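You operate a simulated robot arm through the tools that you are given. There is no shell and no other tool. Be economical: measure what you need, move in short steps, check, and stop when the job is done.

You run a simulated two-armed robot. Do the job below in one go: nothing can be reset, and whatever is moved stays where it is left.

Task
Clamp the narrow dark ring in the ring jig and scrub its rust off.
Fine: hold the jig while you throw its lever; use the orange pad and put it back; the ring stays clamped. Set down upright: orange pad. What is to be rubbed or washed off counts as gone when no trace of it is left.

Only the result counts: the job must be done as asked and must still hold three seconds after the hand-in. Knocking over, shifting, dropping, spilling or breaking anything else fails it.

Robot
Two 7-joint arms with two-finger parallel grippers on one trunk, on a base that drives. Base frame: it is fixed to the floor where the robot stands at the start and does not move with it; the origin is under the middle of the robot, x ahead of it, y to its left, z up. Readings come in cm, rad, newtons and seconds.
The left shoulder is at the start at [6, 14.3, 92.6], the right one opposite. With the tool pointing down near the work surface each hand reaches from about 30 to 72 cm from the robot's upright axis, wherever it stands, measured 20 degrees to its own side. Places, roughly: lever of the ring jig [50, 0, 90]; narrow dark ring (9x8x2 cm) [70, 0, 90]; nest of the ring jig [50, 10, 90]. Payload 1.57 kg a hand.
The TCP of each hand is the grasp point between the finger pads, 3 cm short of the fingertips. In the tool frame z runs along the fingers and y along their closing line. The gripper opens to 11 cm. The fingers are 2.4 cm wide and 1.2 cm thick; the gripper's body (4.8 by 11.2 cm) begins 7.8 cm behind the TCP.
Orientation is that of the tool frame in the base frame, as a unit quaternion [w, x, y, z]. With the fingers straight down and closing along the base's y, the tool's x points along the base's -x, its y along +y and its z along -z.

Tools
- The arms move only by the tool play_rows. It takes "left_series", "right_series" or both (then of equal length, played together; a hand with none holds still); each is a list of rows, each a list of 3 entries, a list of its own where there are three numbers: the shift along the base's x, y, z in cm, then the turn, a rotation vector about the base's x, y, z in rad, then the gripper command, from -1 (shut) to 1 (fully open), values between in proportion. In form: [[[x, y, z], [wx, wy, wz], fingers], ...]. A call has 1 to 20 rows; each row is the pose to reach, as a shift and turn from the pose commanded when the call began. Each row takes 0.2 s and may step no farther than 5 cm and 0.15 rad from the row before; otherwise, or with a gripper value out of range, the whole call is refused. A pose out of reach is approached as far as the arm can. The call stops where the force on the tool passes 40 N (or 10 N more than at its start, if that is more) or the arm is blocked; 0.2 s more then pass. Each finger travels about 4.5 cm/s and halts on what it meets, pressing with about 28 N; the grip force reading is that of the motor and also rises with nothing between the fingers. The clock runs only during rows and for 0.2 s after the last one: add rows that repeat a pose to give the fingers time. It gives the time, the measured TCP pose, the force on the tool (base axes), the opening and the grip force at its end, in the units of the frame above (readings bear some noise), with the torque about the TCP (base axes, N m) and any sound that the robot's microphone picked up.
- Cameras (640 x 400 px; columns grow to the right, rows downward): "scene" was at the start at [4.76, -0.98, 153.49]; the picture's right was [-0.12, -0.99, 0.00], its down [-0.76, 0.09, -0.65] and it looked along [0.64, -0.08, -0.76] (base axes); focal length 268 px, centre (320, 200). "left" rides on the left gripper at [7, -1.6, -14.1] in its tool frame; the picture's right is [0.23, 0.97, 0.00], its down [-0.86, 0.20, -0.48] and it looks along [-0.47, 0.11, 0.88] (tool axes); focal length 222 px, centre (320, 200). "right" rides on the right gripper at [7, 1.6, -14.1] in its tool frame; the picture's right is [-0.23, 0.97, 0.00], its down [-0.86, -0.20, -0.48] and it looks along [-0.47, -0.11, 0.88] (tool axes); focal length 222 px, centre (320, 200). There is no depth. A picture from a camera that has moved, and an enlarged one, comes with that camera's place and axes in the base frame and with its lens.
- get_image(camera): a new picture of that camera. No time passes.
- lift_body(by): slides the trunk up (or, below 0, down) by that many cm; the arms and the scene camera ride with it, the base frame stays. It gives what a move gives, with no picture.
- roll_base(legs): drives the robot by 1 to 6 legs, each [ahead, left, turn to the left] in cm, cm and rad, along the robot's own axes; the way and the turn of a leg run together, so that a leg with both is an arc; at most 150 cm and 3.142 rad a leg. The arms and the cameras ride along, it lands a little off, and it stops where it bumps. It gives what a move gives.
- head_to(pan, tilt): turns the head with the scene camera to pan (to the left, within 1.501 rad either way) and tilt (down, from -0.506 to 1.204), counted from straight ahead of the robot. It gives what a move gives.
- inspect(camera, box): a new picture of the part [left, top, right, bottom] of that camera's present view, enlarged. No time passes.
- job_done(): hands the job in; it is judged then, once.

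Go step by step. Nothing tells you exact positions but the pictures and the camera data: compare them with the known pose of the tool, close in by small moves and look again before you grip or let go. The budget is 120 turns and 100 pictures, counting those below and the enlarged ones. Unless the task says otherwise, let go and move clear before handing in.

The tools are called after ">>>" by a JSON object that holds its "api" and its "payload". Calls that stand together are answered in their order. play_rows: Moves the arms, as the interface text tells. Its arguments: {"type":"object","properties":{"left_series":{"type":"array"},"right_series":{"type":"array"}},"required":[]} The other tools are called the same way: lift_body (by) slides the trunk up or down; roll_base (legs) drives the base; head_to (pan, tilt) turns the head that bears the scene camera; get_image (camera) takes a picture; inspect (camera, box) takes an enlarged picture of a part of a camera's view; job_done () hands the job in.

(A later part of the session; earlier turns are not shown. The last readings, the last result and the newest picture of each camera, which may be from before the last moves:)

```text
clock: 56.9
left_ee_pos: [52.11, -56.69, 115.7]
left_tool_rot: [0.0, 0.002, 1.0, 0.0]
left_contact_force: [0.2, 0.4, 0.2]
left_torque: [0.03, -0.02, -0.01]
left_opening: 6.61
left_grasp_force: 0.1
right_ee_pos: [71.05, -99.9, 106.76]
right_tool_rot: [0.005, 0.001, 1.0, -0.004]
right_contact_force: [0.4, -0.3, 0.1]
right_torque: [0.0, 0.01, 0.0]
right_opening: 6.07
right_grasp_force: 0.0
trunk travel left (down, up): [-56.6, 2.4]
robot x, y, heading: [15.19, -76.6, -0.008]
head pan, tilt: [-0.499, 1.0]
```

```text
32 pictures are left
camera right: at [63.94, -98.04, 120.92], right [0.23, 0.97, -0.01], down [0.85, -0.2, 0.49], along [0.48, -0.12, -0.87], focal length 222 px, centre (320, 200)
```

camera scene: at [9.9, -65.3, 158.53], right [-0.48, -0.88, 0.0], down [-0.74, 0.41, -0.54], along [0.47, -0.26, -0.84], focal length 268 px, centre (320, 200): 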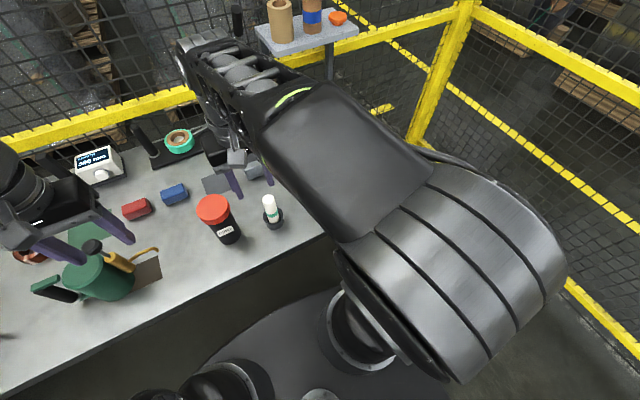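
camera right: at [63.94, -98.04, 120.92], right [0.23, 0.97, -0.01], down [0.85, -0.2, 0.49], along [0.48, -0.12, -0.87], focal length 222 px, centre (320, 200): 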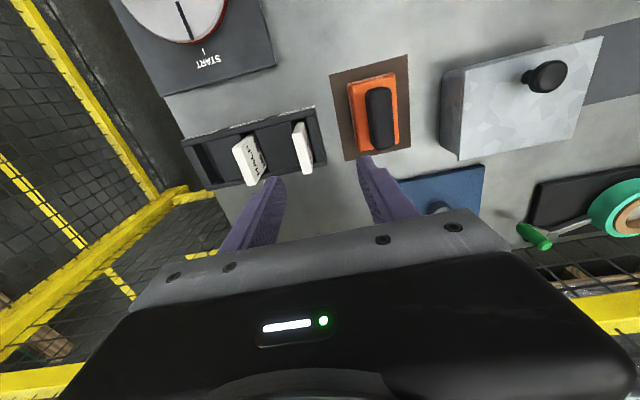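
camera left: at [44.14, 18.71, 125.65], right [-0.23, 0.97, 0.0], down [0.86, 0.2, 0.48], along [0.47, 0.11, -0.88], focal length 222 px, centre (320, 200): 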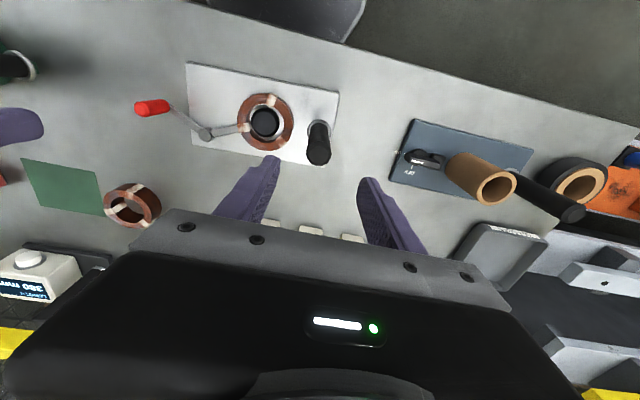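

The blocks stand as before. I move the hand in +y over the pad (grip at [69.9, -92.3]) and only then lower.

>>> {"api": "play_rows", "payload": {"right_series": [[[-0.4, 2.5, 0], [0, 0, 0], 0.1], [[-0.8, 5, 0], [0, 0, 0], 0.1], [[-1.1, 7.5, 0], [0, 0, 0], 0.1], [[-1.1, 7.5, -2], [0, 0, 0], 0.1], [[-1.1, 7.5, -4], [0, 0, 0], 0.1], [[-1.1, 7.5, -6], [0, 0, 0], 0.1], [[-1.1, 7.5, -6], [0, 0, 0], 0.1]]}}

>>> {"api": "get_image", "payload": {"camera": "right"}}

```text
clock: 58.5
left_ee_pos: [52.07, -56.7, 115.53]
left_tool_rot: [0.0, 0.002, 1.0, 0.0]
left_contact_force: [0.1, 0.9, -0.3]
left_torque: [0.01, 0.01, 0.0]
left_opening: 6.6
left_grasp_force: 0.0
right_ee_pos: [69.89, -92.23, 100.8]
right_tool_rot: [0.006, 0.001, 1.0, -0.004]
right_contact_force: [0.5, -1.0, 0.0]
right_torque: [-0.01, 0.02, -0.03]
right_opening: 6.05
right_grasp_force: 0.0
trunk travel left (down, up): [-56.6, 2.4]
robot x, y, heading: [15.63, -76.85, -0.004]
head pan, tilt: [-0.499, 1.0]
```

```text
31 pictures are left
camera right: at [62.77, -90.51, 114.92], right [0.23, 0.97, -0.01], down [0.85, -0.2, 0.49], along [0.48, -0.12, -0.87], focal length 222 px, centre (320, 200)
```

right: 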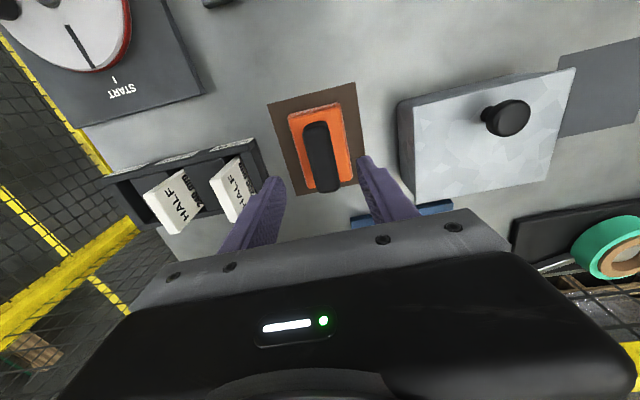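

Centred on the grip. I descend until the tips are around z≈91.5 and check the height.

>>> {"api": "play_rows", "payload": {"right_series": [[[0.2, -0.1, -2], [0, 0, 0], 0.1], [[0.2, -0.1, -4], [0, 0, 0], 0.1], [[0.2, -0.1, -6.2], [0, 0, 0], 0.1], [[0.2, -0.1, -6.2], [0, 0, 0], 0.1]]}}

>>> {"api": "inspect", "payload": {"camera": "right", "box": [200, 80, 440, 240]}}

```text
clock: 59.5
left_ee_pos: [52.08, -56.67, 115.57]
left_tool_rot: [0.0, 0.001, 1.0, 0.0]
left_contact_force: [0.5, -0.2, -0.1]
left_torque: [-0.01, -0.04, 0.03]
left_opening: 6.57
left_grasp_force: 0.0
right_ee_pos: [69.96, -92.48, 94.68]
right_tool_rot: [0.006, 0.001, 1.0, -0.004]
right_contact_force: [-0.3, -0.7, 0.8]
right_torque: [0.02, 0.0, 0.02]
right_opening: 6.06
right_grasp_force: 0.0
trunk travel left (down, up): [-56.6, 2.4]
robot x, y, heading: [15.46, -76.78, -0.006]
head pan, tilt: [-0.499, 1.0]
```

```text
2.50 times, centred on (320, 160) of right
camera zoom: at [62.91, -90.52, 108.74], right [0.23, 0.97, -0.01], down [0.85, -0.2, 0.49], along [0.47, -0.12, -0.87], focal length 555 px, centre (320, 300)
```

zoom: 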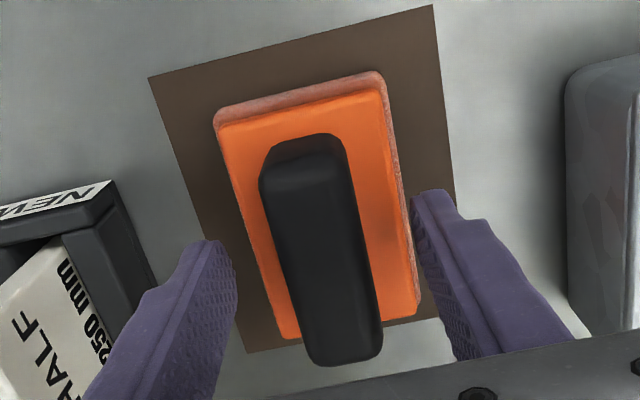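

The fingers straddle the grip above the orange body. I close on it.

>>> {"api": "play_rows", "payload": {"right_series": [[[0, 0.1, -0.4], [0, 0, 0], 0.1], [[0, 0.1, -0.4], [0, 0, 0], -0.3], [[0, 0.1, -0.4], [0, 0, 0], -0.6], [[0, 0.1, -0.4], [0, 0, 0], -1], [[0, 0.1, -0.4], [0, 0, 0], -1], [[0, 0.1, -0.4], [0, 0, 0], -1]]}}

>>> {"api": "inspect", "payload": {"camera": "right", "box": [200, 80, 440, 240]}}

```text
clock: 60.9
left_ee_pos: [52.21, -56.72, 115.55]
left_tool_rot: [0.0, 0.0, 1.0, 0.0]
left_contact_force: [0.4, 0.1, 0.1]
left_torque: [-0.03, -0.03, 0.02]
left_opening: 6.59
left_grasp_force: 0.0
right_ee_pos: [70.13, -92.1, 94.23]
right_tool_rot: [0.005, 0.001, 1.0, -0.005]
right_contact_force: [0.4, 1.2, -0.1]
right_torque: [0.12, 0.0, -0.01]
right_opening: 2.51
right_grasp_force: 28.2
trunk travel left (down, up): [-56.6, 2.4]
robot x, y, heading: [15.46, -76.46, -0.006]
head pan, tilt: [-0.499, 1.0]
```

```text
2.50 times, centred on (320, 160) of right
camera zoom: at [62.99, -90.36, 108.4], right [0.23, 0.97, -0.01], down [0.85, -0.2, 0.49], along [0.48, -0.12, -0.87], focal length 555 px, centre (320, 300)
```

zoom: 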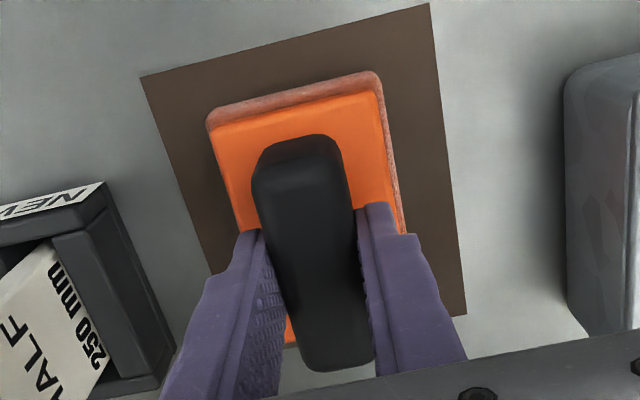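

Pad gripped (home TCP [70.1, -92.2, 94.25]). I lift it high.

>>> {"api": "play_rows", "payload": {"right_series": [[[0, 0, 1], [0, 0, 0], -1], [[0, 0, 3], [0, 0, 0], -1], [[0, 0, 6], [0, 0, 0], -1], [[0, 0, 9], [0, 0, 0], -1], [[-2, 0, 12], [0, 0, 0], -1], [[-5, 0, 15], [0, 0, 0], -1], [[-8, 1, 17], [0, 0, 0], -1], [[-11, 2, 18], [0, 0, 0], -1]]}}

>>> {"api": "get_image", "payload": {"camera": "right"}}

```text
clock: 62.7
left_ee_pos: [52.01, -56.56, 115.67]
left_tool_rot: [0.0, 0.002, 1.0, 0.0]
left_contact_force: [-0.1, 0.2, 0.2]
left_torque: [-0.01, -0.02, -0.01]
left_opening: 6.62
left_grasp_force: 0.1
right_ee_pos: [59.03, -90.14, 112.34]
right_tool_rot: [0.005, 0.001, 1.0, -0.004]
right_contact_force: [0.3, -0.6, -0.1]
right_torque: [-0.03, -0.01, 0.01]
right_opening: 2.48
right_grasp_force: 27.7
trunk travel left (down, up): [-56.6, 2.4]
robot x, y, heading: [15.76, -76.74, -0.004]
head pan, tilt: [-0.499, 1.0]
```

```text
28 pictures are left
camera right: at [51.96, -88.42, 126.45], right [0.23, 0.97, -0.01], down [0.85, -0.2, 0.49], along [0.48, -0.12, -0.87], focal length 222 px, centre (320, 200)
```

right: 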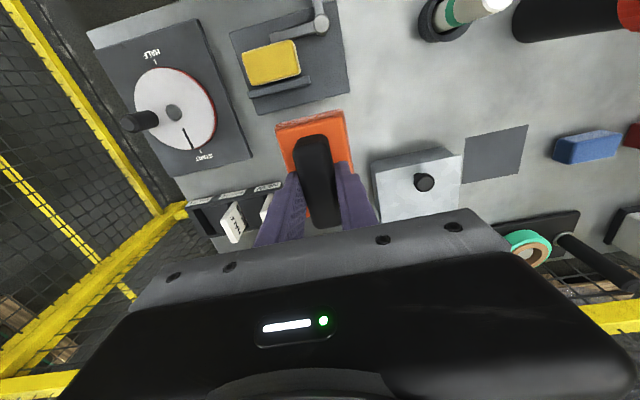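

Pad securely held. I back off the table, strafe left to the jig and move up to it, then check.

>>> {"api": "roll_base", "payload": {"legs": [[-25, 0, 0], [0, 90.7, 0], [14, 0, 0]]}}

>>> {"api": "head_to", "payload": {"pan": 0.0, "tilt": 0.9}}

>>> {"api": "get_image", "payload": {"camera": "scene"}}

```text
clock: 69.9
left_ee_pos: [40.63, 35.26, 115.5]
left_tool_rot: [-0.001, 0.0, 1.0, 0.0]
left_contact_force: [0.8, -0.8, 0.0]
left_torque: [-0.01, 0.05, -0.03]
left_opening: 6.61
left_grasp_force: 0.0
right_ee_pos: [47.71, 1.78, 112.32]
right_tool_rot: [0.005, 0.0, 1.0, -0.004]
right_contact_force: [0.2, -0.1, -1.2]
right_torque: [-0.04, 0.07, -0.01]
right_opening: 2.5
right_grasp_force: 27.5
trunk travel left (down, up): [-56.6, 2.4]
robot x, y, heading: [3.81, 15.04, -0.0]
head pan, tilt: [-0.499, 1.0]
```

```text
clock: 70.8
left_ee_pos: [40.43, 35.32, 115.52]
left_tool_rot: [0.0, 0.001, 1.0, 0.0]
left_contact_force: [0.6, 0.5, 0.3]
left_torque: [-0.01, 0.0, -0.01]
left_opening: 6.6
left_grasp_force: 0.1
right_ee_pos: [47.68, 1.74, 112.32]
right_tool_rot: [0.006, -0.001, 1.0, -0.005]
right_contact_force: [-0.3, 1.1, -0.6]
right_torque: [-0.03, 0.03, -0.02]
right_opening: 2.48
right_grasp_force: 27.6
trunk travel left (down, up): [-56.6, 2.4]
robot x, y, heading: [4.07, 15.01, -0.004]
head pan, tilt: [0.0, 0.901]
```

```text
27 pictures are left
camera scene: at [8.7, 14.93, 157.32], right [0.0, -1.0, 0.0], down [-0.78, 0.0, -0.62], along [0.62, 0.0, -0.78], focal length 268 px, centre (320, 200)
```

scene: 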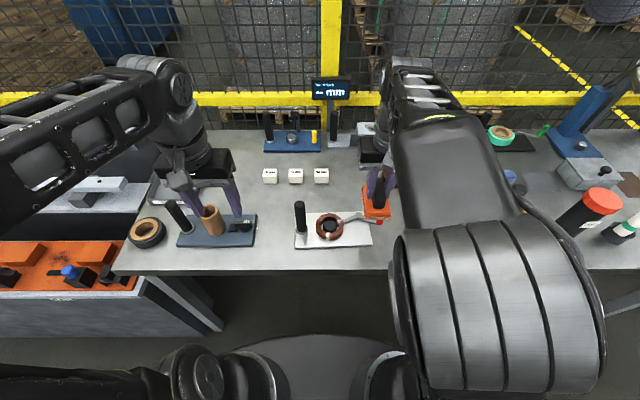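

The ring sits in the jig with the lever thrown. I enlarge it to get its exact place.

>>> {"api": "inspect", "payload": {"camera": "scene", "box": [280, 180, 400, 260]}}

```text
5.00 times, centred on (340, 220) of scene
camera zoom: at [8.7, 14.93, 157.32], right [0.0, -1.0, 0.0], down [-0.78, 0.0, -0.62], along [0.62, 0.0, -0.78], focal length 1343 px, centre (220, 100)
```

zoom: 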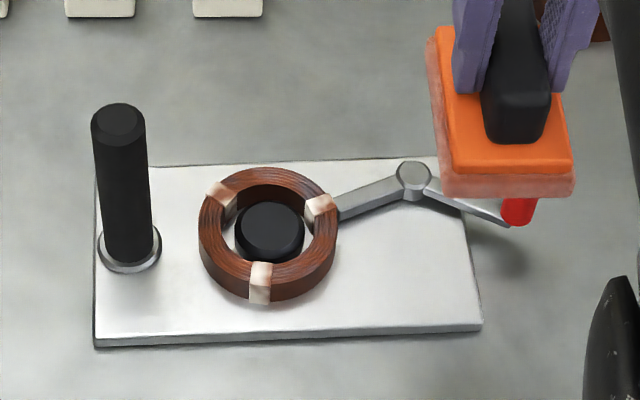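

Ring centre about [51.6, 12.1]. I bring the pad above it to just short of contact.

>>> {"api": "play_rows", "payload": {"right_series": [[[1, 3, 0], [0, 0, 0], -1], [[2, 6, 0], [0, 0, 0], -1], [[3, 9, 0], [0, 0, 0], -1], [[4, 10.3, -2], [0, 0, 0], -1], [[4, 10.3, -5], [0, 0, 0], -1], [[4, 10.3, -8], [0, 0, 0], -1], [[4, 10.3, -10.5], [0, 0, 0], -1], [[4, 10.3, -12.5], [0, 0, 0], -1], [[4, 10.3, -12.5], [0, 0, 0], -1]]}}

>>> {"api": "inspect", "payload": {"camera": "scene", "box": [260, 160, 420, 260]}}

>>> {"api": "get_image", "payload": {"camera": "left"}}

```text
clock: 72.8
left_ee_pos: [40.47, 35.2, 115.56]
left_tool_rot: [0.0, 0.001, 1.0, -0.001]
left_contact_force: [0.6, 0.8, -0.4]
left_torque: [0.01, 0.01, 0.03]
left_opening: 6.6
left_grasp_force: 0.0
right_ee_pos: [51.74, 12.04, 99.73]
right_tool_rot: [0.005, -0.001, 1.0, -0.004]
right_contact_force: [1.2, -0.4, -1.1]
right_torque: [-0.01, -0.05, 0.01]
right_opening: 2.51
right_grasp_force: 28.1
trunk travel left (down, up): [-56.6, 2.4]
robot x, y, heading: [3.79, 15.07, -0.001]
head pan, tilt: [0.0, 0.901]
```

```text
4.00 times, centred on (340, 210) of scene
camera zoom: at [8.67, 14.94, 157.33], right [0.0, -1.0, 0.0], down [-0.78, 0.0, -0.62], along [0.62, 0.0, -0.78], focal length 1074 px, centre (240, 160)
```

zoom: 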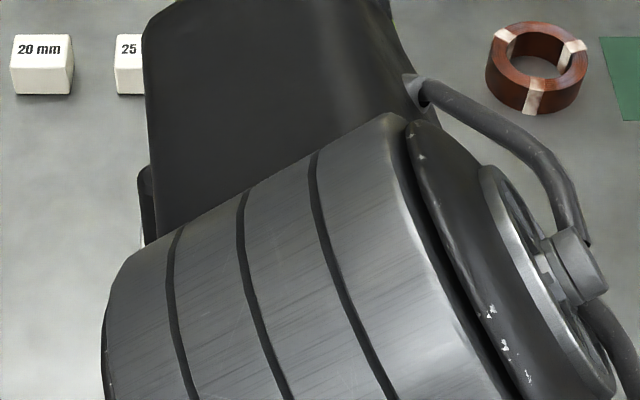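

```text
24 pictures are left
camera left: at [33.48, 33.7, 129.71], right [-0.23, 0.97, 0.0], down [0.86, 0.2, 0.48], along [0.47, 0.11, -0.88], focal length 222 px, centre (320, 200)
```

left: 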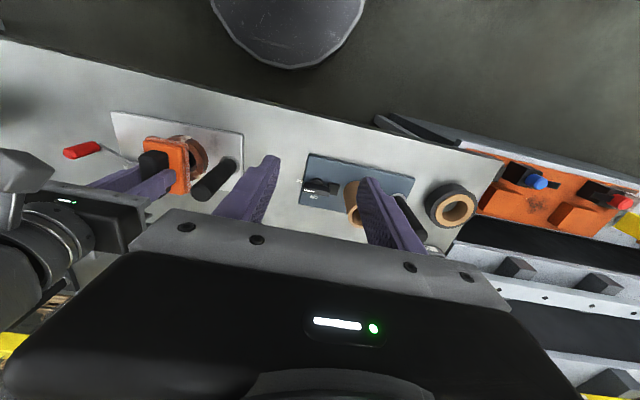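

The pad is over the ring. I lower it slowly to contact.

>>> {"api": "play_rows", "payload": {"right_series": [[[0, 0, -0.8], [0, 0, 0], -1], [[0, 0, -1.4], [0, 0, 0], -1], [[0, 0, -1.8], [0, 0, 0], -1], [[0, 0, -2.1], [0, 0, 0], -1], [[0, 0, -2.3], [0, 0, 0], -1], [[0, 0, -2.3], [0, 0, 0], -1]]}}

```text
clock: 74.2
left_ee_pos: [40.38, 35.27, 115.57]
left_tool_rot: [0.0, 0.001, 1.0, -0.001]
left_contact_force: [-0.9, 0.2, 0.3]
left_torque: [0.01, 0.0, 0.03]
left_opening: 6.59
left_grasp_force: 0.0
right_ee_pos: [51.58, 12.05, 97.47]
right_tool_rot: [0.005, -0.001, 1.0, -0.004]
right_contact_force: [-0.2, -0.8, -0.5]
right_torque: [0.0, -0.01, 0.0]
right_opening: 2.53
right_grasp_force: 27.7
trunk travel left (down, up): [-56.6, 2.4]
robot x, y, heading: [4.12, 15.39, 0.002]
head pan, tilt: [0.0, 0.901]
```

No contact yet; a bit lower.

>>> {"api": "play_rows", "payload": {"right_series": [[[0, 0, -0.2], [0, 0, 0], -1], [[0, 0, -0.4], [0, 0, 0], -1], [[0, 0, -0.5], [0, 0, 0], -1], [[0, 0, -0.5], [0, 0, 0], -1]]}}

```text
clock: 75.1
left_ee_pos: [40.25, 35.22, 115.59]
left_tool_rot: [0.0, 0.001, 1.0, 0.0]
left_contact_force: [-0.7, -0.2, 0.4]
left_torque: [0.01, -0.04, 0.0]
left_opening: 6.62
left_grasp_force: 0.0
right_ee_pos: [51.68, 12.01, 97.28]
right_tool_rot: [0.009, 0.0, 1.0, -0.004]
right_contact_force: [-5.1, -3.2, 19.8]
right_torque: [0.14, 0.67, 0.1]
right_opening: 2.52
right_grasp_force: 28.1
trunk travel left (down, up): [-56.6, 2.4]
robot x, y, heading: [4.3, 14.59, -0.005]
head pan, tilt: [0.0, 0.901]
stopped in row 4 (right hand): the force on the tool passed its limit (the readings are from after the stop); the commanded pose is now the measured one
```

Contact is at TCP z≈97.35. I now rub with a light press in small strokes.

>>> {"api": "play_rows", "payload": {"right_series": [[[0, 0, 0.05], [0, 0, 0], -1], [[0.7, 0, 0.05], [0, 0, 0], -1], [[1.4, 0, 0.05], [0, 0, 0], -1], [[0.7, 0.7, 0.05], [0, 0, 0], -1], [[0, 1.4, 0.05], [0, 0, 0], -1], [[-0.7, 0.7, 0.05], [0, 0, 0], -1], [[-1.4, 0, 0.05], [0, 0, 0], -1], [[-0.7, -0.7, 0.05], [0, 0, 0], -1], [[0, -1.4, 0.05], [0, 0, 0], -1], [[0, 0, 0.05], [0, 0, 0], -1]]}}

>>> {"api": "inspect", "payload": {"camera": "left", "box": [40, 80, 280, 230]}}

```text
clock: 77.3
left_ee_pos: [40.39, 35.13, 115.65]
left_tool_rot: [0.001, 0.001, 1.0, 0.001]
left_contact_force: [-0.3, -0.7, -0.7]
left_torque: [0.0, 0.01, 0.06]
left_opening: 6.61
left_grasp_force: 0.1
right_ee_pos: [51.82, 11.74, 97.5]
right_tool_rot: [0.01, 0.001, 1.0, -0.004]
right_contact_force: [-0.6, -6.4, 27.3]
right_torque: [-0.08, 0.35, 0.1]
right_opening: 2.56
right_grasp_force: 27.4
trunk travel left (down, up): [-56.6, 2.4]
robot x, y, heading: [4.11, 14.94, -0.002]
head pan, tilt: [0.0, 0.901]
```

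```text
2.67 times, centred on (160, 155) of left
camera zoom: at [33.34, 33.53, 129.77], right [-0.22, 0.97, 0.0], down [0.86, 0.2, 0.48], along [0.47, 0.11, -0.88], focal length 592 px, centre (747, 320)
```

zoom: 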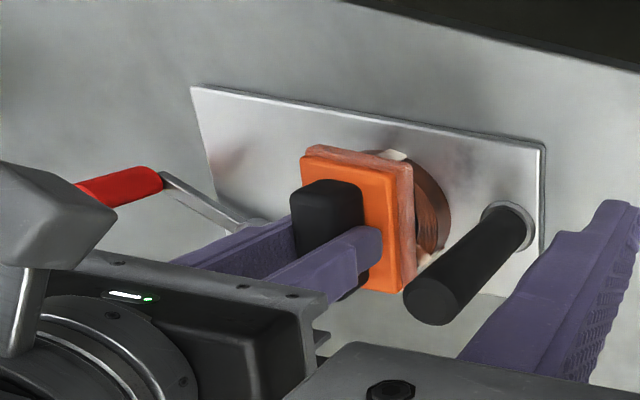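

Rubbing works without stops. Now a wider pattern to cover the whole ring.

>>> {"api": "play_rows", "payload": {"right_series": [[[0, 0, 0.08], [0, 0, 0], -1], [[1, 0.8, 0.08], [0, 0, 0], -1], [[2, 1.6, 0.08], [0, 0, 0], -1], [[1, 2.4, 0.08], [0, 0, 0], -1], [[0, 2.6, 0.08], [0, 0, 0], -1], [[-1, 2.4, 0.08], [0, 0, 0], -1], [[-2, 1.6, 0.08], [0, 0, 0], -1], [[-2.4, 0.6, 0.08], [0, 0, 0], -1], [[-2.4, -0.6, 0.08], [0, 0, 0], -1], [[-2, -1.6, 0.08], [0, 0, 0], -1], [[-1, -2.4, 0.08], [0, 0, 0], -1], [[0, -2.6, 0.08], [0, 0, 0], -1], [[1, -2.4, 0.08], [0, 0, 0], -1], [[2, -1.6, 0.08], [0, 0, 0], -1], [[2.4, -0.6, 0.08], [0, 0, 0], -1], [[1.4, 0, 0.08], [0, 0, 0], -1], [[0, 0, 0.08], [0, 0, 0], -1]]}}

```text
clock: 80.9
left_ee_pos: [40.4, 35.31, 115.66]
left_tool_rot: [0.0, 0.001, 1.0, -0.001]
left_contact_force: [0.4, -0.5, 0.5]
left_torque: [-0.01, 0.01, 0.01]
left_opening: 6.61
left_grasp_force: 0.1
right_ee_pos: [51.8, 12.11, 97.36]
right_tool_rot: [0.01, -0.001, 1.0, -0.002]
right_contact_force: [3.7, 1.6, 16.6]
right_torque: [0.28, -0.05, -0.03]
right_opening: 2.53
right_grasp_force: 27.8
trunk travel left (down, up): [-56.6, 2.4]
robot x, y, heading: [4.06, 15.24, -0.004]
head pan, tilt: [0.0, 0.901]
```

The full loop went through at about 17 N. I lift the pad aside and look at the ring.

>>> {"api": "play_rows", "payload": {"right_series": [[[0, 0, 1], [0, 0, 0], -1], [[0, 0, 4], [0, 0, 0], -1], [[0, 0, 8], [0, 0, 0], -1], [[0, -3, 10], [0, 0, 0], -1], [[-1, -7, 11], [0, 0, 0], -1], [[-2, -11, 11], [0, 0, 0], -1], [[-3, -14, 11], [0, 0, 0], -1]]}}

>>> {"api": "inspect", "payload": {"camera": "scene", "box": [280, 180, 400, 260]}}

>>> {"api": "inspect", "payload": {"camera": "left", "box": [100, 100, 260, 200]}}

```text
clock: 82.5
left_ee_pos: [40.41, 35.26, 115.53]
left_tool_rot: [0.0, 0.0, 1.0, 0.0]
left_contact_force: [-0.6, -0.2, -0.4]
left_torque: [0.01, -0.01, -0.05]
left_opening: 6.59
left_grasp_force: 0.0
right_ee_pos: [48.83, -2.22, 108.28]
right_tool_rot: [0.008, -0.002, 1.0, -0.004]
right_contact_force: [-1.4, -0.4, -1.5]
right_torque: [0.02, 0.0, 0.0]
right_opening: 2.53
right_grasp_force: 28.8
trunk travel left (down, up): [-56.6, 2.4]
robot x, y, heading: [4.22, 15.13, -0.002]
head pan, tilt: [0.0, 0.901]
```

```text
5.00 times, centred on (340, 220) of scene
camera zoom: at [8.64, 14.88, 157.33], right [0.0, -1.0, 0.0], down [-0.78, 0.0, -0.62], along [0.62, 0.0, -0.78], focal length 1343 px, centre (220, 100)
```

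zoom: 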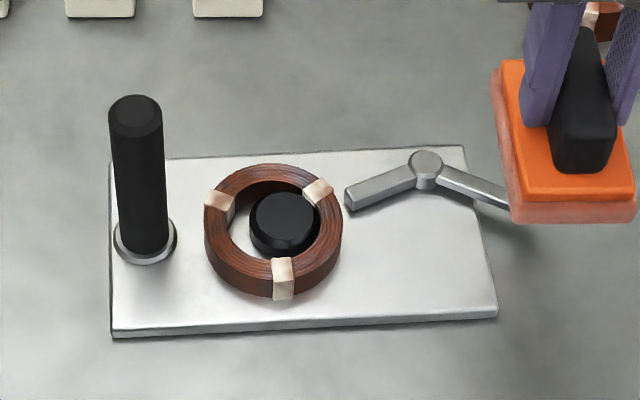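

```text
4.00 times, centred on (180, 150) of left
camera zoom: at [33.46, 33.64, 129.72], right [-0.23, 0.97, 0.0], down [0.86, 0.2, 0.48], along [0.47, 0.11, -0.88], focal length 888 px, centre (880, 400)
```

zoom: 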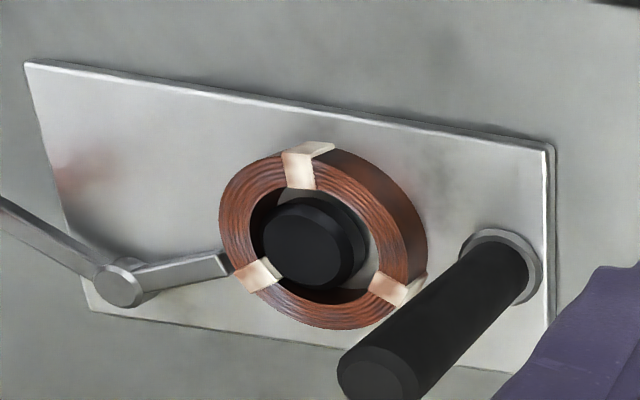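

The rubbing shifted the ring inside the nest, leaving a gap to the lever's tip, so the clamp was not fully home. I'll set the pad down upright on a free spot near [62, -10], then re-throw the lever fully while holding the post.

>>> {"api": "play_rows", "payload": {"right_series": [[[2, -2, 0], [0, 0, 0], -1], [[5, -4, 0], [0, 0, 0], -1], [[8, -6, 0], [0, 0, 0], -1], [[11, -7.5, -1], [0, 0, 0], -1], [[13, -7.8, -3], [0, 0, 0], -1], [[13, -7.8, -6], [0, 0, 0], -1], [[13, -7.8, -9], [0, 0, 0], -1], [[13, -7.8, -11], [0, 0, 0], -1], [[13, -7.8, -11], [0, 0, 0], -1]]}}

>>> {"api": "get_image", "payload": {"camera": "right"}}

```text
clock: 84.5
left_ee_pos: [40.49, 35.22, 115.72]
left_tool_rot: [0.0, 0.001, 1.0, 0.0]
left_contact_force: [-0.3, -0.6, -0.8]
left_torque: [0.02, -0.01, -0.01]
left_opening: 6.59
left_grasp_force: 0.1
right_ee_pos: [59.22, -7.99, 98.07]
right_tool_rot: [0.008, -0.002, 1.0, -0.004]
right_contact_force: [0.2, 0.2, -1.4]
right_torque: [0.0, 0.02, -0.03]
right_opening: 2.5
right_grasp_force: 28.1
right hand out of reach, approached as far as the arm can: row 5, 6, 7, 8, 9
trunk travel left (down, up): [-56.6, 2.4]
robot x, y, heading: [3.91, 14.97, -0.004]
head pan, tilt: [0.0, 0.901]
```

```text
20 pictures are left
camera right: at [52.1, -6.32, 112.12], right [0.23, 0.97, 0.0], down [0.85, -0.19, 0.49], along [0.48, -0.12, -0.87], focal length 222 px, centre (320, 200)
```

right: 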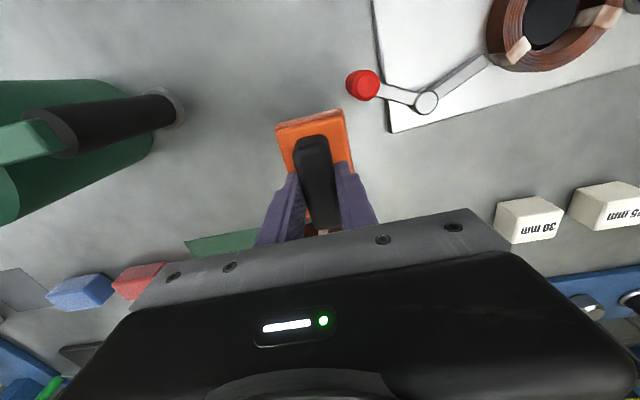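

Spot is clear but the lever handle may swing near; I shift 4 cm further right and lower the pad onto the bench.

>>> {"api": "play_rows", "payload": {"right_series": [[[0, -2, 0], [0, 0, 0], -1], [[0, -4, 0], [0, 0, 0], -1], [[0, -4, -1.5], [0, 0, 0], -1], [[0, -4, -2.8], [0, 0, 0], -1], [[0, -4, -3.4], [0, 0, 0], -1], [[0, -4, -3.7], [0, 0, 0], -1], [[0, -4, -3.9], [0, 0, 0], -1], [[0, -4, -3.9], [0, 0, 0], -1]]}}

```text
clock: 86.3
left_ee_pos: [40.48, 35.28, 115.62]
left_tool_rot: [0.001, 0.001, 1.0, 0.0]
left_contact_force: [-0.6, 0.4, 0.2]
left_torque: [-0.02, 0.02, 0.01]
left_opening: 6.59
left_grasp_force: 0.0
right_ee_pos: [57.3, -9.97, 95.61]
right_tool_rot: [0.008, -0.001, 1.0, -0.003]
right_contact_force: [0.6, 0.2, -1.1]
right_torque: [0.01, 0.03, 0.0]
right_opening: 2.52
right_grasp_force: 27.8
right hand out of reach, approached as far as the arm can: row 1, 2, 3, 4, 5, 6, 7, 8
trunk travel left (down, up): [-56.6, 2.4]
robot x, y, heading: [3.94, 14.71, -0.004]
head pan, tilt: [0.0, 0.901]
```

Reach is the limit here. I raise the pad, drive 8 cm ahead, lower the trunk 4 cm, then retry (one step at a time).

>>> {"api": "play_rows", "payload": {"right_series": [[[0, 0, 3], [0, 0, 0], -1], [[0, 0, 6], [0, 0, 0], -1], [[-1, 0, 9], [0, 0, 0], -1]]}}

```text
clock: 87.1
left_ee_pos: [40.37, 35.23, 115.47]
left_tool_rot: [0.0, 0.001, 1.0, 0.0]
left_contact_force: [-1.2, -0.5, 0.6]
left_torque: [-0.01, 0.0, 0.04]
left_opening: 6.57
left_grasp_force: 0.1
right_ee_pos: [56.27, -9.68, 104.91]
right_tool_rot: [0.008, -0.001, 1.0, -0.004]
right_contact_force: [-0.1, -0.3, -0.1]
right_torque: [0.0, 0.02, -0.02]
right_opening: 2.51
right_grasp_force: 28.1
trunk travel left (down, up): [-56.6, 2.4]
robot x, y, heading: [3.94, 14.79, -0.003]
head pan, tilt: [0.0, 0.901]
```

>>> {"api": "roll_base", "payload": {"legs": [[7, -3, 0]]}}

>>> {"api": "lift_body", "payload": {"by": -4}}

```text
clock: 88.1
left_ee_pos: [47.53, 32.24, 115.48]
left_tool_rot: [-0.001, 0.0, 1.0, 0.001]
left_contact_force: [0.6, 0.2, -0.7]
left_torque: [0.05, 0.06, 0.02]
left_opening: 6.6
left_grasp_force: 0.0
right_ee_pos: [63.51, -12.71, 104.72]
right_tool_rot: [0.007, -0.001, 1.0, -0.003]
right_contact_force: [0.3, -0.2, -0.3]
right_torque: [0.02, 0.07, 0.0]
right_opening: 2.53
right_grasp_force: 27.5
trunk travel left (down, up): [-56.6, 2.4]
robot x, y, heading: [11.19, 12.45, -0.002]
head pan, tilt: [0.0, 0.901]
```

```text
clock: 89.0
left_ee_pos: [47.46, 32.39, 111.59]
left_tool_rot: [-0.001, 0.001, 1.0, 0.0]
left_contact_force: [-0.3, 0.9, -0.5]
left_torque: [0.01, 0.0, 0.0]
left_opening: 6.59
left_grasp_force: 0.1
right_ee_pos: [63.45, -12.72, 100.95]
right_tool_rot: [0.007, -0.001, 1.0, -0.004]
right_contact_force: [-0.2, -0.6, -1.0]
right_torque: [-0.01, 0.0, -0.02]
right_opening: 2.52
right_grasp_force: 28.6
trunk travel left (down, up): [-52.6, 6.4]
robot x, y, heading: [11.4, 12.27, -0.001]
head pan, tilt: [0.0, 0.901]
```

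Now lower the pad at about [60, -12.7].

>>> {"api": "play_rows", "payload": {"right_series": [[[-2, 0, -1], [0, 0, 0], -1], [[-3.5, 0, -2.5], [0, 0, 0], -1], [[-3.5, 0, -4.5], [0, 0, 0], -1], [[-3.5, 0, -6], [0, 0, 0], -1], [[-3.5, 0, -6.5], [0, 0, 0], -1], [[-3.5, 0, -6.7], [0, 0, 0], -1], [[-3.5, 0, -6.85], [0, 0, 0], -1], [[-3.5, 0, -6.85], [0, 0, 0], -1]]}}

```text
clock: 90.8
left_ee_pos: [47.32, 32.3, 111.65]
left_tool_rot: [0.0, 0.002, 1.0, 0.0]
left_contact_force: [-0.2, 0.0, 0.7]
left_torque: [0.02, 0.0, 0.0]
left_opening: 6.58
left_grasp_force: 0.2
right_ee_pos: [59.92, -12.73, 94.08]
right_tool_rot: [0.01, 0.0, 1.0, -0.004]
right_contact_force: [-0.9, -2.1, 20.6]
right_torque: [0.49, 0.15, 0.06]
right_opening: 2.54
right_grasp_force: 27.7
trunk travel left (down, up): [-52.6, 6.4]
robot x, y, heading: [11.77, 12.11, -0.005]
head pan, tilt: [0.0, 0.901]
```

The pad stands on the bench. I open, rise clear, and move the left hand over the post.

>>> {"api": "play_rows", "payload": {"right_series": [[[0, 0, 0.1], [0, 0, 0], -1], [[0, 0, 0.1], [0, 0, 0], -0.2], [[0, 0, 0.1], [0, 0, 0], 0.1], [[0, 0, 0.1], [0, 0, 0], 0.1], [[0, 0, 2], [0, 0, 0], 0.1], [[0, 0, 5], [0, 0, 0], 0.1], [[0, 0, 8], [0, 0, 0], 0.1], [[0, 0, 10], [0, 0, 0], 0.1], [[0, 0, 11], [0, 0, 0], 0.1]], "left_series": [[[0, 0, 0], [0, 0, 0], 0.5], [[0, 0, 0], [0, 0, 0], 1], [[0, -2, 0], [0, 0, 0], 1], [[1, -5, 0], [0, 0, 0], 1], [[2, -8, 0], [0, 0, 0], 1], [[3, -11, -0.5], [0, 0, 0], 1], [[4.3, -12.9, -1], [0, 0, 0], 1], [[4.3, -12.9, -2], [0, 0, 0], 1], [[4.3, -12.9, -2], [0, 0, 0], 1]]}}

>>> {"api": "get_image", "payload": {"camera": "left"}}

>>> {"api": "get_image", "payload": {"camera": "right"}}

```text
clock: 92.8
left_ee_pos: [51.76, 19.47, 109.51]
left_tool_rot: [0.0, 0.001, 1.0, -0.001]
left_contact_force: [0.2, -1.0, -0.1]
left_torque: [0.01, 0.01, 0.01]
left_opening: 10.97
left_grasp_force: 0.1
right_ee_pos: [60.06, -12.67, 105.12]
right_tool_rot: [0.008, -0.001, 1.0, -0.004]
right_contact_force: [0.2, -0.5, 0.1]
right_torque: [-0.01, -0.02, 0.03]
right_opening: 6.05
right_grasp_force: 0.0
trunk travel left (down, up): [-52.6, 6.4]
robot x, y, heading: [11.18, 12.13, -0.008]
head pan, tilt: [0.0, 0.901]
```

```text
19 pictures are left
camera left: at [44.83, 17.8, 123.62], right [-0.23, 0.97, 0.0], down [0.86, 0.2, 0.48], along [0.47, 0.11, -0.88], focal length 222 px, centre (320, 200)
```

left: 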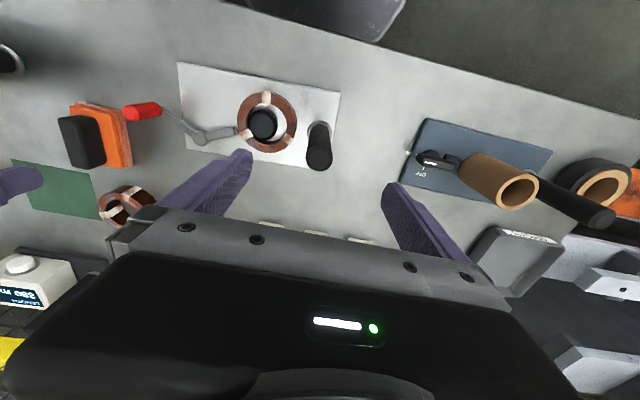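

```text
18 pictures are left
camera right: at [52.74, -10.84, 119.15], right [0.23, 0.97, 0.0], down [0.85, -0.19, 0.49], along [0.48, -0.12, -0.87], focal length 222 px, centre (320, 200)
```

right: 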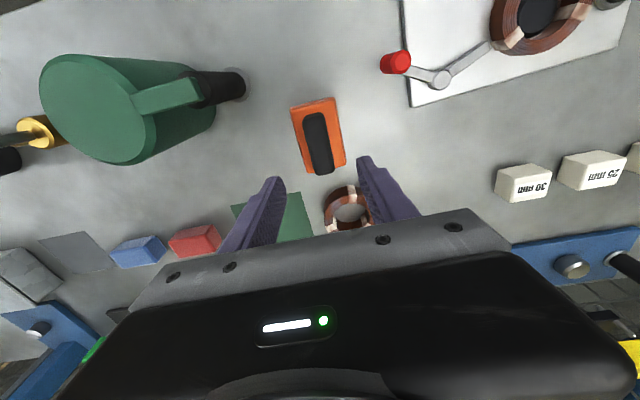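

Post at [52.0, 19.5], handle now at [53.4, -4.1]. Left hand goes down and grips the post; right hand moves, closed, to the handle's robot-side.

>>> {"api": "play_rows", "payload": {"left_series": [[[0.2, 0, -3], [0, 0, 0], 1], [[0.2, 0, -6], [0, 0, 0], 1], [[0.2, 0, -9], [0, 0, 0], 1], [[0.2, 0, -12], [0, 0, 0], 1], [[0.2, 0, -12], [0, 0, 0], 0.4], [[0.2, 0, -12], [0, 0, 0], -0.2], [[0.2, 0, -12], [0, 0, 0], -0.6], [[0.2, 0, -12], [0, 0, 0], -1], [[0.2, 0, -12], [0, 0, 0], -1], [[0.2, 0, -12], [0, 0, 0], -1], [[0.2, 0, -12], [0, 0, 0], -1]], "right_series": [[[-3, 2.5, 0], [0, 0, 0], 0], [[-6, 5, 0], [0, 0, 0], -0.5], [[-8, 7.5, 0], [0, 0, 0], -1], [[-9.2, 9, 0], [0, 0, 0], -1], [[-9.2, 9, 0], [0, 0, 0], -1], [[-9.2, 9, 0], [0, 0, 0], -1], [[-9.2, 9, -2], [0, 0, 0], -1], [[-9.2, 9, -4], [0, 0, 0], -1], [[-9.2, 9, -6], [0, 0, 0], -1], [[-9.2, 9, -6], [0, 0, 0], -1], [[-9.2, 9, -6], [0, 0, 0], -1]]}}

>>> {"api": "get_image", "payload": {"camera": "right"}}

```text
clock: 95.2
left_ee_pos: [51.81, 19.38, 97.58]
left_tool_rot: [0.0, 0.001, 1.0, 0.0]
left_contact_force: [-0.3, -0.9, 1.1]
left_torque: [-0.54, 0.24, -0.1]
left_opening: 2.87
left_grasp_force: 28.4
right_ee_pos: [50.81, -3.74, 98.94]
right_tool_rot: [0.008, -0.001, 1.0, -0.004]
right_contact_force: [1.0, 0.2, -0.1]
right_torque: [0.0, -0.01, -0.02]
right_opening: 0.03
right_grasp_force: 20.6
trunk travel left (down, up): [-52.6, 6.4]
robot x, y, heading: [10.99, 12.05, -0.004]
head pan, tilt: [0.0, 0.901]
```

```text
17 pictures are left
camera right: at [43.61, -2.01, 113.01], right [0.23, 0.97, 0.0], down [0.85, -0.19, 0.49], along [0.48, -0.11, -0.87], focal length 222 px, centre (320, 200)
```

right: 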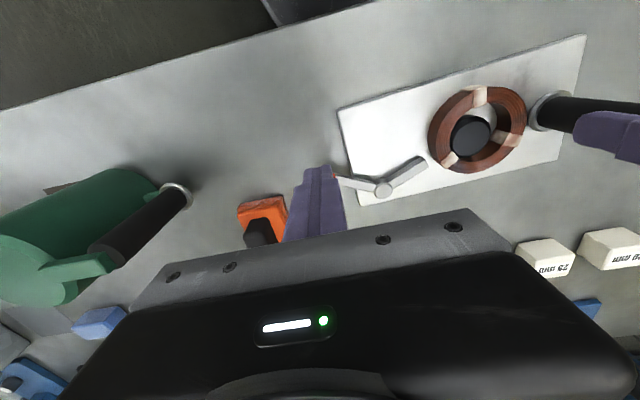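

The handle is just behind the fingers. I lower beside it and push it further round while pressing the post down slightly.

>>> {"api": "play_rows", "payload": {"right_series": [[[0, 0, -2], [0, 0, 0], -1], [[0, 0, -3.7], [0, 0, 0], -1], [[0, 0, -3.7], [0, 0, 0], -1], [[0.5, -0.2, -3.7], [0, 0, 0], -1], [[1.0, -0.35, -3.7], [0, 0, 0], -1], [[1.5, -0.55, -3.7], [0, 0, 0], -1], [[2.0, -0.7, -3.7], [0, 0, 0], -1], [[2.4, -0.85, -3.7], [0, 0, 0], -1], [[2.4, -0.85, -3.7], [0, 0, 0], -1]], "left_series": [[[0, 0, -0.05], [0, 0, 0], -1], [[0, 0, -0.1], [0, 0, 0], -1], [[0, 0, -0.15], [0, 0, 0], -1], [[0, 0, -0.15], [0, 0, 0], -1], [[0, 0, -0.15], [0, 0, 0], -1], [[0, 0, -0.15], [0, 0, 0], -1], [[0, 0, -0.15], [0, 0, 0], -1], [[0, 0, -0.15], [0, 0, 0], -1], [[0, 0, -0.15], [0, 0, 0], -1]]}}

>>> {"api": "inspect", "payload": {"camera": "left", "box": [0, 20, 300, 220]}}

```text
clock: 97.2
left_ee_pos: [51.96, 19.54, 97.51]
left_tool_rot: [0.001, 0.0, 1.0, 0.0]
left_contact_force: [6.8, 0.1, 19.0]
left_torque: [-0.82, -0.65, 0.1]
left_opening: 2.84
left_grasp_force: 27.5
right_ee_pos: [53.07, -4.56, 95.4]
right_tool_rot: [0.009, 0.0, 1.0, -0.004]
right_contact_force: [-3.5, -0.6, 0.1]
right_torque: [0.02, 0.11, 0.06]
right_opening: 0.02
right_grasp_force: 21.7
trunk travel left (down, up): [-52.6, 6.4]
robot x, y, heading: [11.18, 11.71, -0.007]
head pan, tilt: [0.0, 0.901]
```

```text
2.00 times, centred on (150, 120) of left
camera zoom: at [44.86, 17.81, 111.61], right [-0.23, 0.97, 0.0], down [0.85, 0.2, 0.48], along [0.47, 0.11, -0.88], focal length 444 px, centre (660, 360)
```

zoom: 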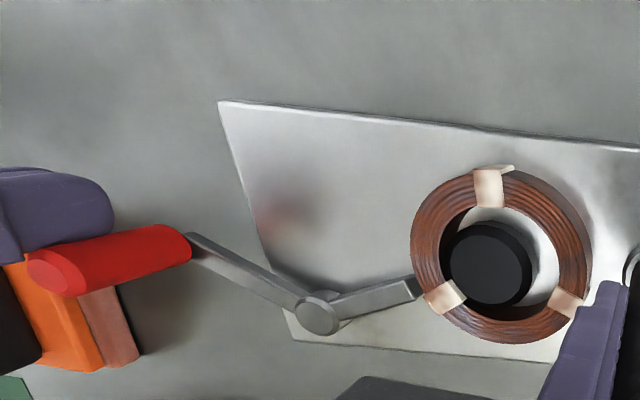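

The lever is at its hard stop (only the jig would turn). I look closely at the ring's surface for rust and at how it sits.

>>> {"api": "inspect", "payload": {"camera": "left", "box": [190, 85, 310, 205]}}

```text
3.33 times, centred on (250, 145) of left
camera zoom: at [44.86, 17.81, 111.61], right [-0.23, 0.97, 0.0], down [0.85, 0.2, 0.48], along [0.47, 0.11, -0.88], focal length 740 px, centre (553, 383)
```

zoom: 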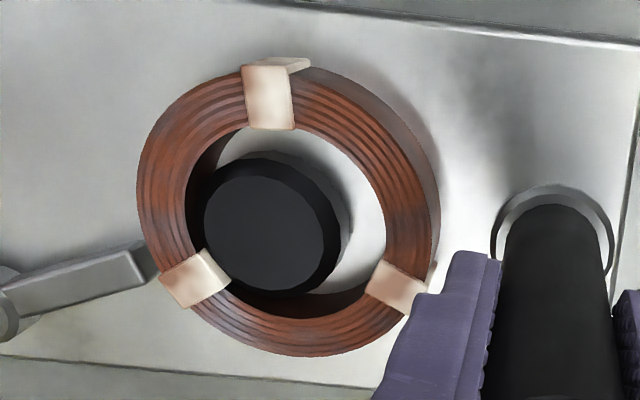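

The stain on the ring's bands is already much fainter, so rubbing works; I need to check whether the ring is truly clamped. I back the right hand off the handle and look down at lever tip and ring.

>>> {"api": "play_rows", "payload": {"right_series": [[[-1, 0.3, 0], [0, 0, 0], -1], [[-2, 0.7, 0], [0, 0, 0], -1], [[-2, 0.7, 3], [0, 0, 0], -1], [[-2, 0.7, 6], [0, 0, 0], -1], [[-1, 3, 9], [0, 0, 0], -1], [[0, 6, 9], [0, 0, 0], -1], [[1, 8.5, 9], [0, 0, 0], -1], [[1, 10, 9], [0, 0, 0], -1], [[1, 10, 9], [0, 0, 0], -1]]}}

>>> {"api": "get_image", "payload": {"camera": "right"}}

```text
clock: 99.2
left_ee_pos: [51.92, 19.24, 97.41]
left_tool_rot: [0.002, 0.001, 1.0, 0.0]
left_contact_force: [6.0, 1.0, 24.7]
left_torque: [-0.74, 0.1, -0.16]
left_opening: 2.86
left_grasp_force: 27.8
right_ee_pos: [53.99, 5.56, 104.35]
right_tool_rot: [0.008, -0.001, 1.0, -0.004]
right_contact_force: [-0.2, 0.4, -0.3]
right_torque: [-0.01, 0.0, -0.01]
right_opening: 0.01
right_grasp_force: 21.4
trunk travel left (down, up): [-52.6, 6.4]
robot x, y, heading: [11.09, 12.19, -0.004]
head pan, tilt: [0.0, 0.901]
```

```text
14 pictures are left
camera right: at [46.83, 7.34, 118.44], right [0.23, 0.97, 0.0], down [0.85, -0.19, 0.49], along [0.48, -0.11, -0.87], focal length 222 px, centre (320, 200)
```

right: 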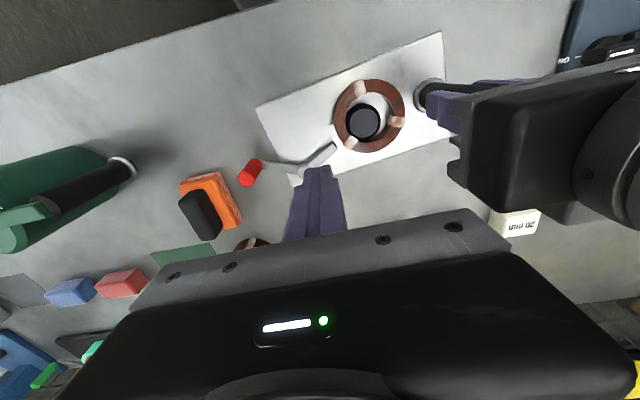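

>>> {"api": "inspect", "payload": {"camera": "right", "box": [230, 60, 450, 210]}}

```text
2.67 times, centred on (340, 135) of right
camera zoom: at [46.83, 7.34, 118.44], right [0.23, 0.97, 0.0], down [0.85, -0.19, 0.49], along [0.48, -0.11, -0.87], focal length 592 px, centre (267, 373)
```

zoom: 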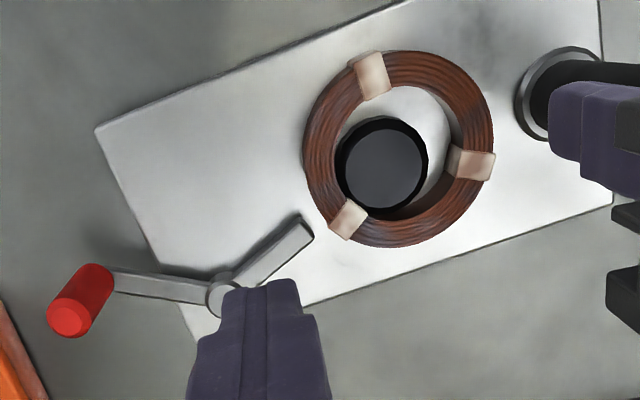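

There is a gap between lever tip and ring, and the ring lies off-centre, so I must test whether it is locked. I release and raise the left hand, back the base 8 cm, then nudge the ring gently.

>>> {"api": "play_rows", "payload": {"left_series": [[[0, 0, 0.15], [0, 0, 0], -0.5], [[0, 0, 0.15], [0, 0, 0], 0], [[0, 0, 0.15], [0, 0, 0], 0.2], [[0, 0, 0.15], [0, 0, 0], 0.2], [[0, 0, 0.15], [0, 0, 0], 0.2], [[0, 0, 4], [0, 0, 0], 0.2], [[0, 0, 8], [0, 0, 0], 0.2], [[0, 0, 12], [0, 0, 0], 0.2], [[0, 4, 12], [0, 0, 0], 0.2], [[0, 8, 12], [0, 0, 0], 0.2], [[0, 12, 12], [0, 0, 0], 0.2]]}}

>>> {"api": "roll_base", "payload": {"legs": [[-8, 0, 0]]}}

```text
clock: 101.6
left_ee_pos: [52.01, 31.8, 109.55]
left_tool_rot: [0.0, 0.001, 1.0, 0.0]
left_contact_force: [-0.5, 0.0, -0.1]
left_torque: [-0.04, -0.01, 0.01]
left_opening: 6.61
left_grasp_force: 0.0
right_ee_pos: [54.03, 5.71, 104.22]
right_tool_rot: [0.008, -0.001, 1.0, -0.005]
right_contact_force: [-0.2, -0.8, -0.1]
right_torque: [-0.03, 0.01, 0.0]
right_opening: 0.0
right_grasp_force: 21.5
trunk travel left (down, up): [-52.6, 6.4]
robot x, y, heading: [11.44, 12.11, -0.001]
head pan, tilt: [0.0, 0.901]
```

```text
clock: 102.6
left_ee_pos: [43.97, 31.63, 109.67]
left_tool_rot: [0.001, 0.001, 1.0, 0.0]
left_contact_force: [-0.3, -0.1, -0.5]
left_torque: [-0.02, -0.02, 0.01]
left_opening: 6.62
left_grasp_force: 0.0
right_ee_pos: [46.16, 5.52, 104.37]
right_tool_rot: [0.008, -0.001, 1.0, -0.003]
right_contact_force: [-0.1, -0.2, -0.1]
right_torque: [0.0, -0.05, -0.02]
right_opening: 0.0
right_grasp_force: 21.6
trunk travel left (down, up): [-52.6, 6.4]
robot x, y, heading: [2.97, 11.88, -0.001]
head pan, tilt: [0.0, 0.901]
```

>>> {"api": "play_rows", "payload": {"right_series": [[[-0.5, 3, 0], [0, 0, 0], -1], [[-0.9, 6.4, 0], [0, 0, 0], -1], [[-0.9, 6.4, -4], [0, 0, 0], -1], [[-0.9, 6.4, -8], [0, 0, 0], -1], [[-0.9, 6.4, -11], [0, 0, 0], -1], [[-0.9, 6.4, -11], [0, 0, 0], -1], [[-0.2, 6.4, -11], [0, 0, 0], -1], [[0.4, 6.4, -11], [0, 0, 0], -1], [[0.8, 6.4, -11], [0, 0, 0], -1], [[1.2, 6.4, -11], [0, 0, 0], -1], [[1.5, 6.4, -11], [0, 0, 0], -1], [[1.5, 6.4, -11], [0, 0, 0], -1]]}}

>>> {"api": "inspect", "payload": {"camera": "left", "box": [60, 60, 300, 210]}}

```text
clock: 105.2
left_ee_pos: [44.08, 31.53, 109.55]
left_tool_rot: [0.0, 0.001, 1.0, 0.0]
left_contact_force: [0.0, 0.7, 0.4]
left_torque: [0.0, 0.0, 0.0]
left_opening: 6.56
left_grasp_force: 0.1
right_ee_pos: [47.83, 11.92, 93.44]
right_tool_rot: [0.008, -0.001, 1.0, -0.003]
right_contact_force: [-0.1, -0.1, 0.2]
right_torque: [0.03, 0.01, -0.02]
right_opening: 0.0
right_grasp_force: 21.6
trunk travel left (down, up): [-52.6, 6.4]
robot x, y, heading: [3.35, 12.1, -0.002]
head pan, tilt: [0.0, 0.901]
```

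```text
2.67 times, centred on (180, 135) of left
camera zoom: at [37.13, 30.01, 123.7], right [-0.23, 0.97, 0.0], down [0.86, 0.2, 0.48], along [0.47, 0.11, -0.88], focal length 592 px, centre (693, 373)
```

zoom: 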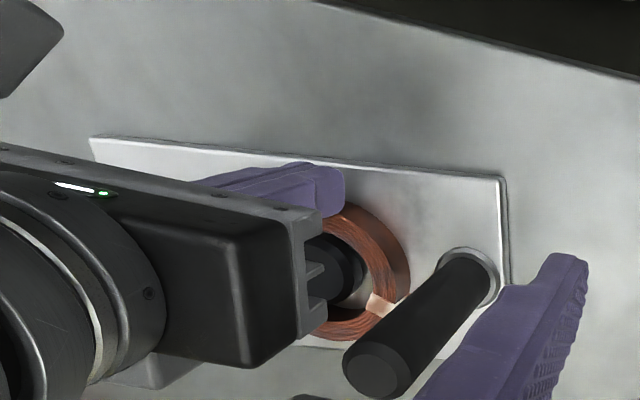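

No contact force yet; I push on in small steps.

>>> {"api": "play_rows", "payload": {"right_series": [[[0.3, 0, 0], [0, 0, 0], -1], [[0.6, 0, 0], [0, 0, 0], -1], [[0.6, 0, 0], [0, 0, 0], -1]]}}

>>> {"api": "play_rows", "payload": {"right_series": [[[0.3, 0, 0], [0, 0, 0], -1], [[0.5, 0, 0], [0, 0, 0], -1], [[0.5, 0, 0], [0, 0, 0], -1]]}}

>>> {"api": "inspect", "payload": {"camera": "left", "box": [60, 60, 300, 210]}}

```text
clock: 106.0
left_ee_pos: [44.16, 31.62, 109.55]
left_tool_rot: [0.0, 0.001, 1.0, 0.0]
left_contact_force: [0.4, 0.6, 0.4]
left_torque: [0.02, -0.01, 0.0]
left_opening: 6.58
left_grasp_force: 0.0
right_ee_pos: [48.37, 11.85, 93.3]
right_tool_rot: [0.008, -0.001, 1.0, -0.003]
right_contact_force: [-0.8, -0.4, -0.2]
right_torque: [0.02, 0.02, 0.03]
right_opening: 0.0
right_grasp_force: 21.0
trunk travel left (down, up): [-52.6, 6.4]
robot x, y, heading: [3.08, 12.16, 0.002]
head pan, tilt: [0.0, 0.901]
```

```text
clock: 106.8
left_ee_pos: [44.14, 31.67, 109.68]
left_tool_rot: [0.0, 0.0, 1.0, 0.0]
left_contact_force: [0.3, 0.7, 0.1]
left_torque: [-0.03, 0.0, -0.03]
left_opening: 6.59
left_grasp_force: 0.1
right_ee_pos: [48.87, 12.02, 93.4]
right_tool_rot: [0.009, -0.001, 1.0, -0.003]
right_contact_force: [-1.3, -0.2, -0.5]
right_torque: [0.07, 0.03, 0.0]
right_opening: 0.01
right_grasp_force: 21.2
trunk travel left (down, up): [-52.6, 6.4]
robot x, y, heading: [3.34, 11.96, 0.001]
head pan, tilt: [0.0, 0.901]
```

```text
2.67 times, centred on (180, 135) of left
camera zoom: at [37.11, 30.02, 123.7], right [-0.23, 0.97, 0.0], down [0.86, 0.2, 0.48], along [0.47, 0.11, -0.88], focal length 592 px, centre (693, 373)
```

zoom: 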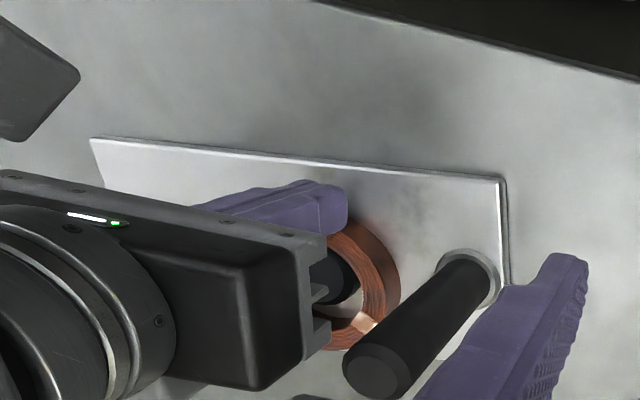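

The ring slid with ~1 N, so it is not locked; the throw must be repeated with the ring precisely centred. I raise the hand, turn it 90°, and come down around the ring to grip it.

>>> {"api": "play_rows", "payload": {"right_series": [[[-0.5, 0, 0], [0, 0, 0], -0.8], [[-1, 0, 3], [0, 0, 0.1], -0.5], [[0, 0, 6], [0, 0, 0.24], 0], [[1, 0, 8], [0, 0, 0.38], 0.5], [[2, -0.1, 8], [0, 0, 0.52], 1], [[3, -0.2, 8], [0, 0, 0.66], 1], [[4.2, -0.4, 8], [0, 0, 0.8], 1], [[4.2, -0.4, 8], [0, 0, 0.94], 1], [[4.2, -0.4, 8], [0, 0, 1.08], 1], [[4.2, -0.4, 8], [0, 0, 1.22], 1], [[4.2, -0.4, 8], [0, 0, 1.36], 1], [[4.2, -0.4, 8], [0, 0, 1.5], 1], [[4.2, -0.4, 8], [0, 0, 1.57], 1], [[4.2, -0.4, 5], [0, 0, 1.57], 1], [[4.2, -0.4, 5], [0, 0, 1.57], 1]]}}

>>> {"api": "get_image", "payload": {"camera": "right"}}

```text
clock: 110.0
left_ee_pos: [44.06, 31.63, 109.59]
left_tool_rot: [0.0, 0.001, 1.0, 0.0]
left_contact_force: [0.4, 0.0, 0.2]
left_torque: [0.03, -0.01, 0.01]
left_opening: 6.6
left_grasp_force: 0.0
right_ee_pos: [52.91, 11.64, 98.26]
right_tool_rot: [-0.009, 0.707, -0.707, -0.003]
right_contact_force: [-0.1, -0.4, -0.7]
right_torque: [-0.01, -0.04, -0.02]
right_opening: 11.02
right_grasp_force: 0.0
trunk travel left (down, up): [-52.6, 6.4]
robot x, y, heading: [3.01, 12.2, -0.008]
head pan, tilt: [0.0, 0.901]
```

```text
10 pictures are left
camera right: at [51.24, 4.42, 112.35], right [-0.97, 0.23, 0.0], down [0.19, 0.85, 0.49], along [0.12, 0.48, -0.87], focal length 222 px, centre (320, 200)
```

right: 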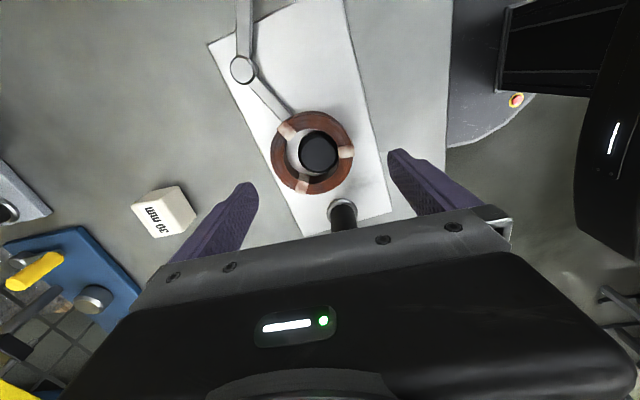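

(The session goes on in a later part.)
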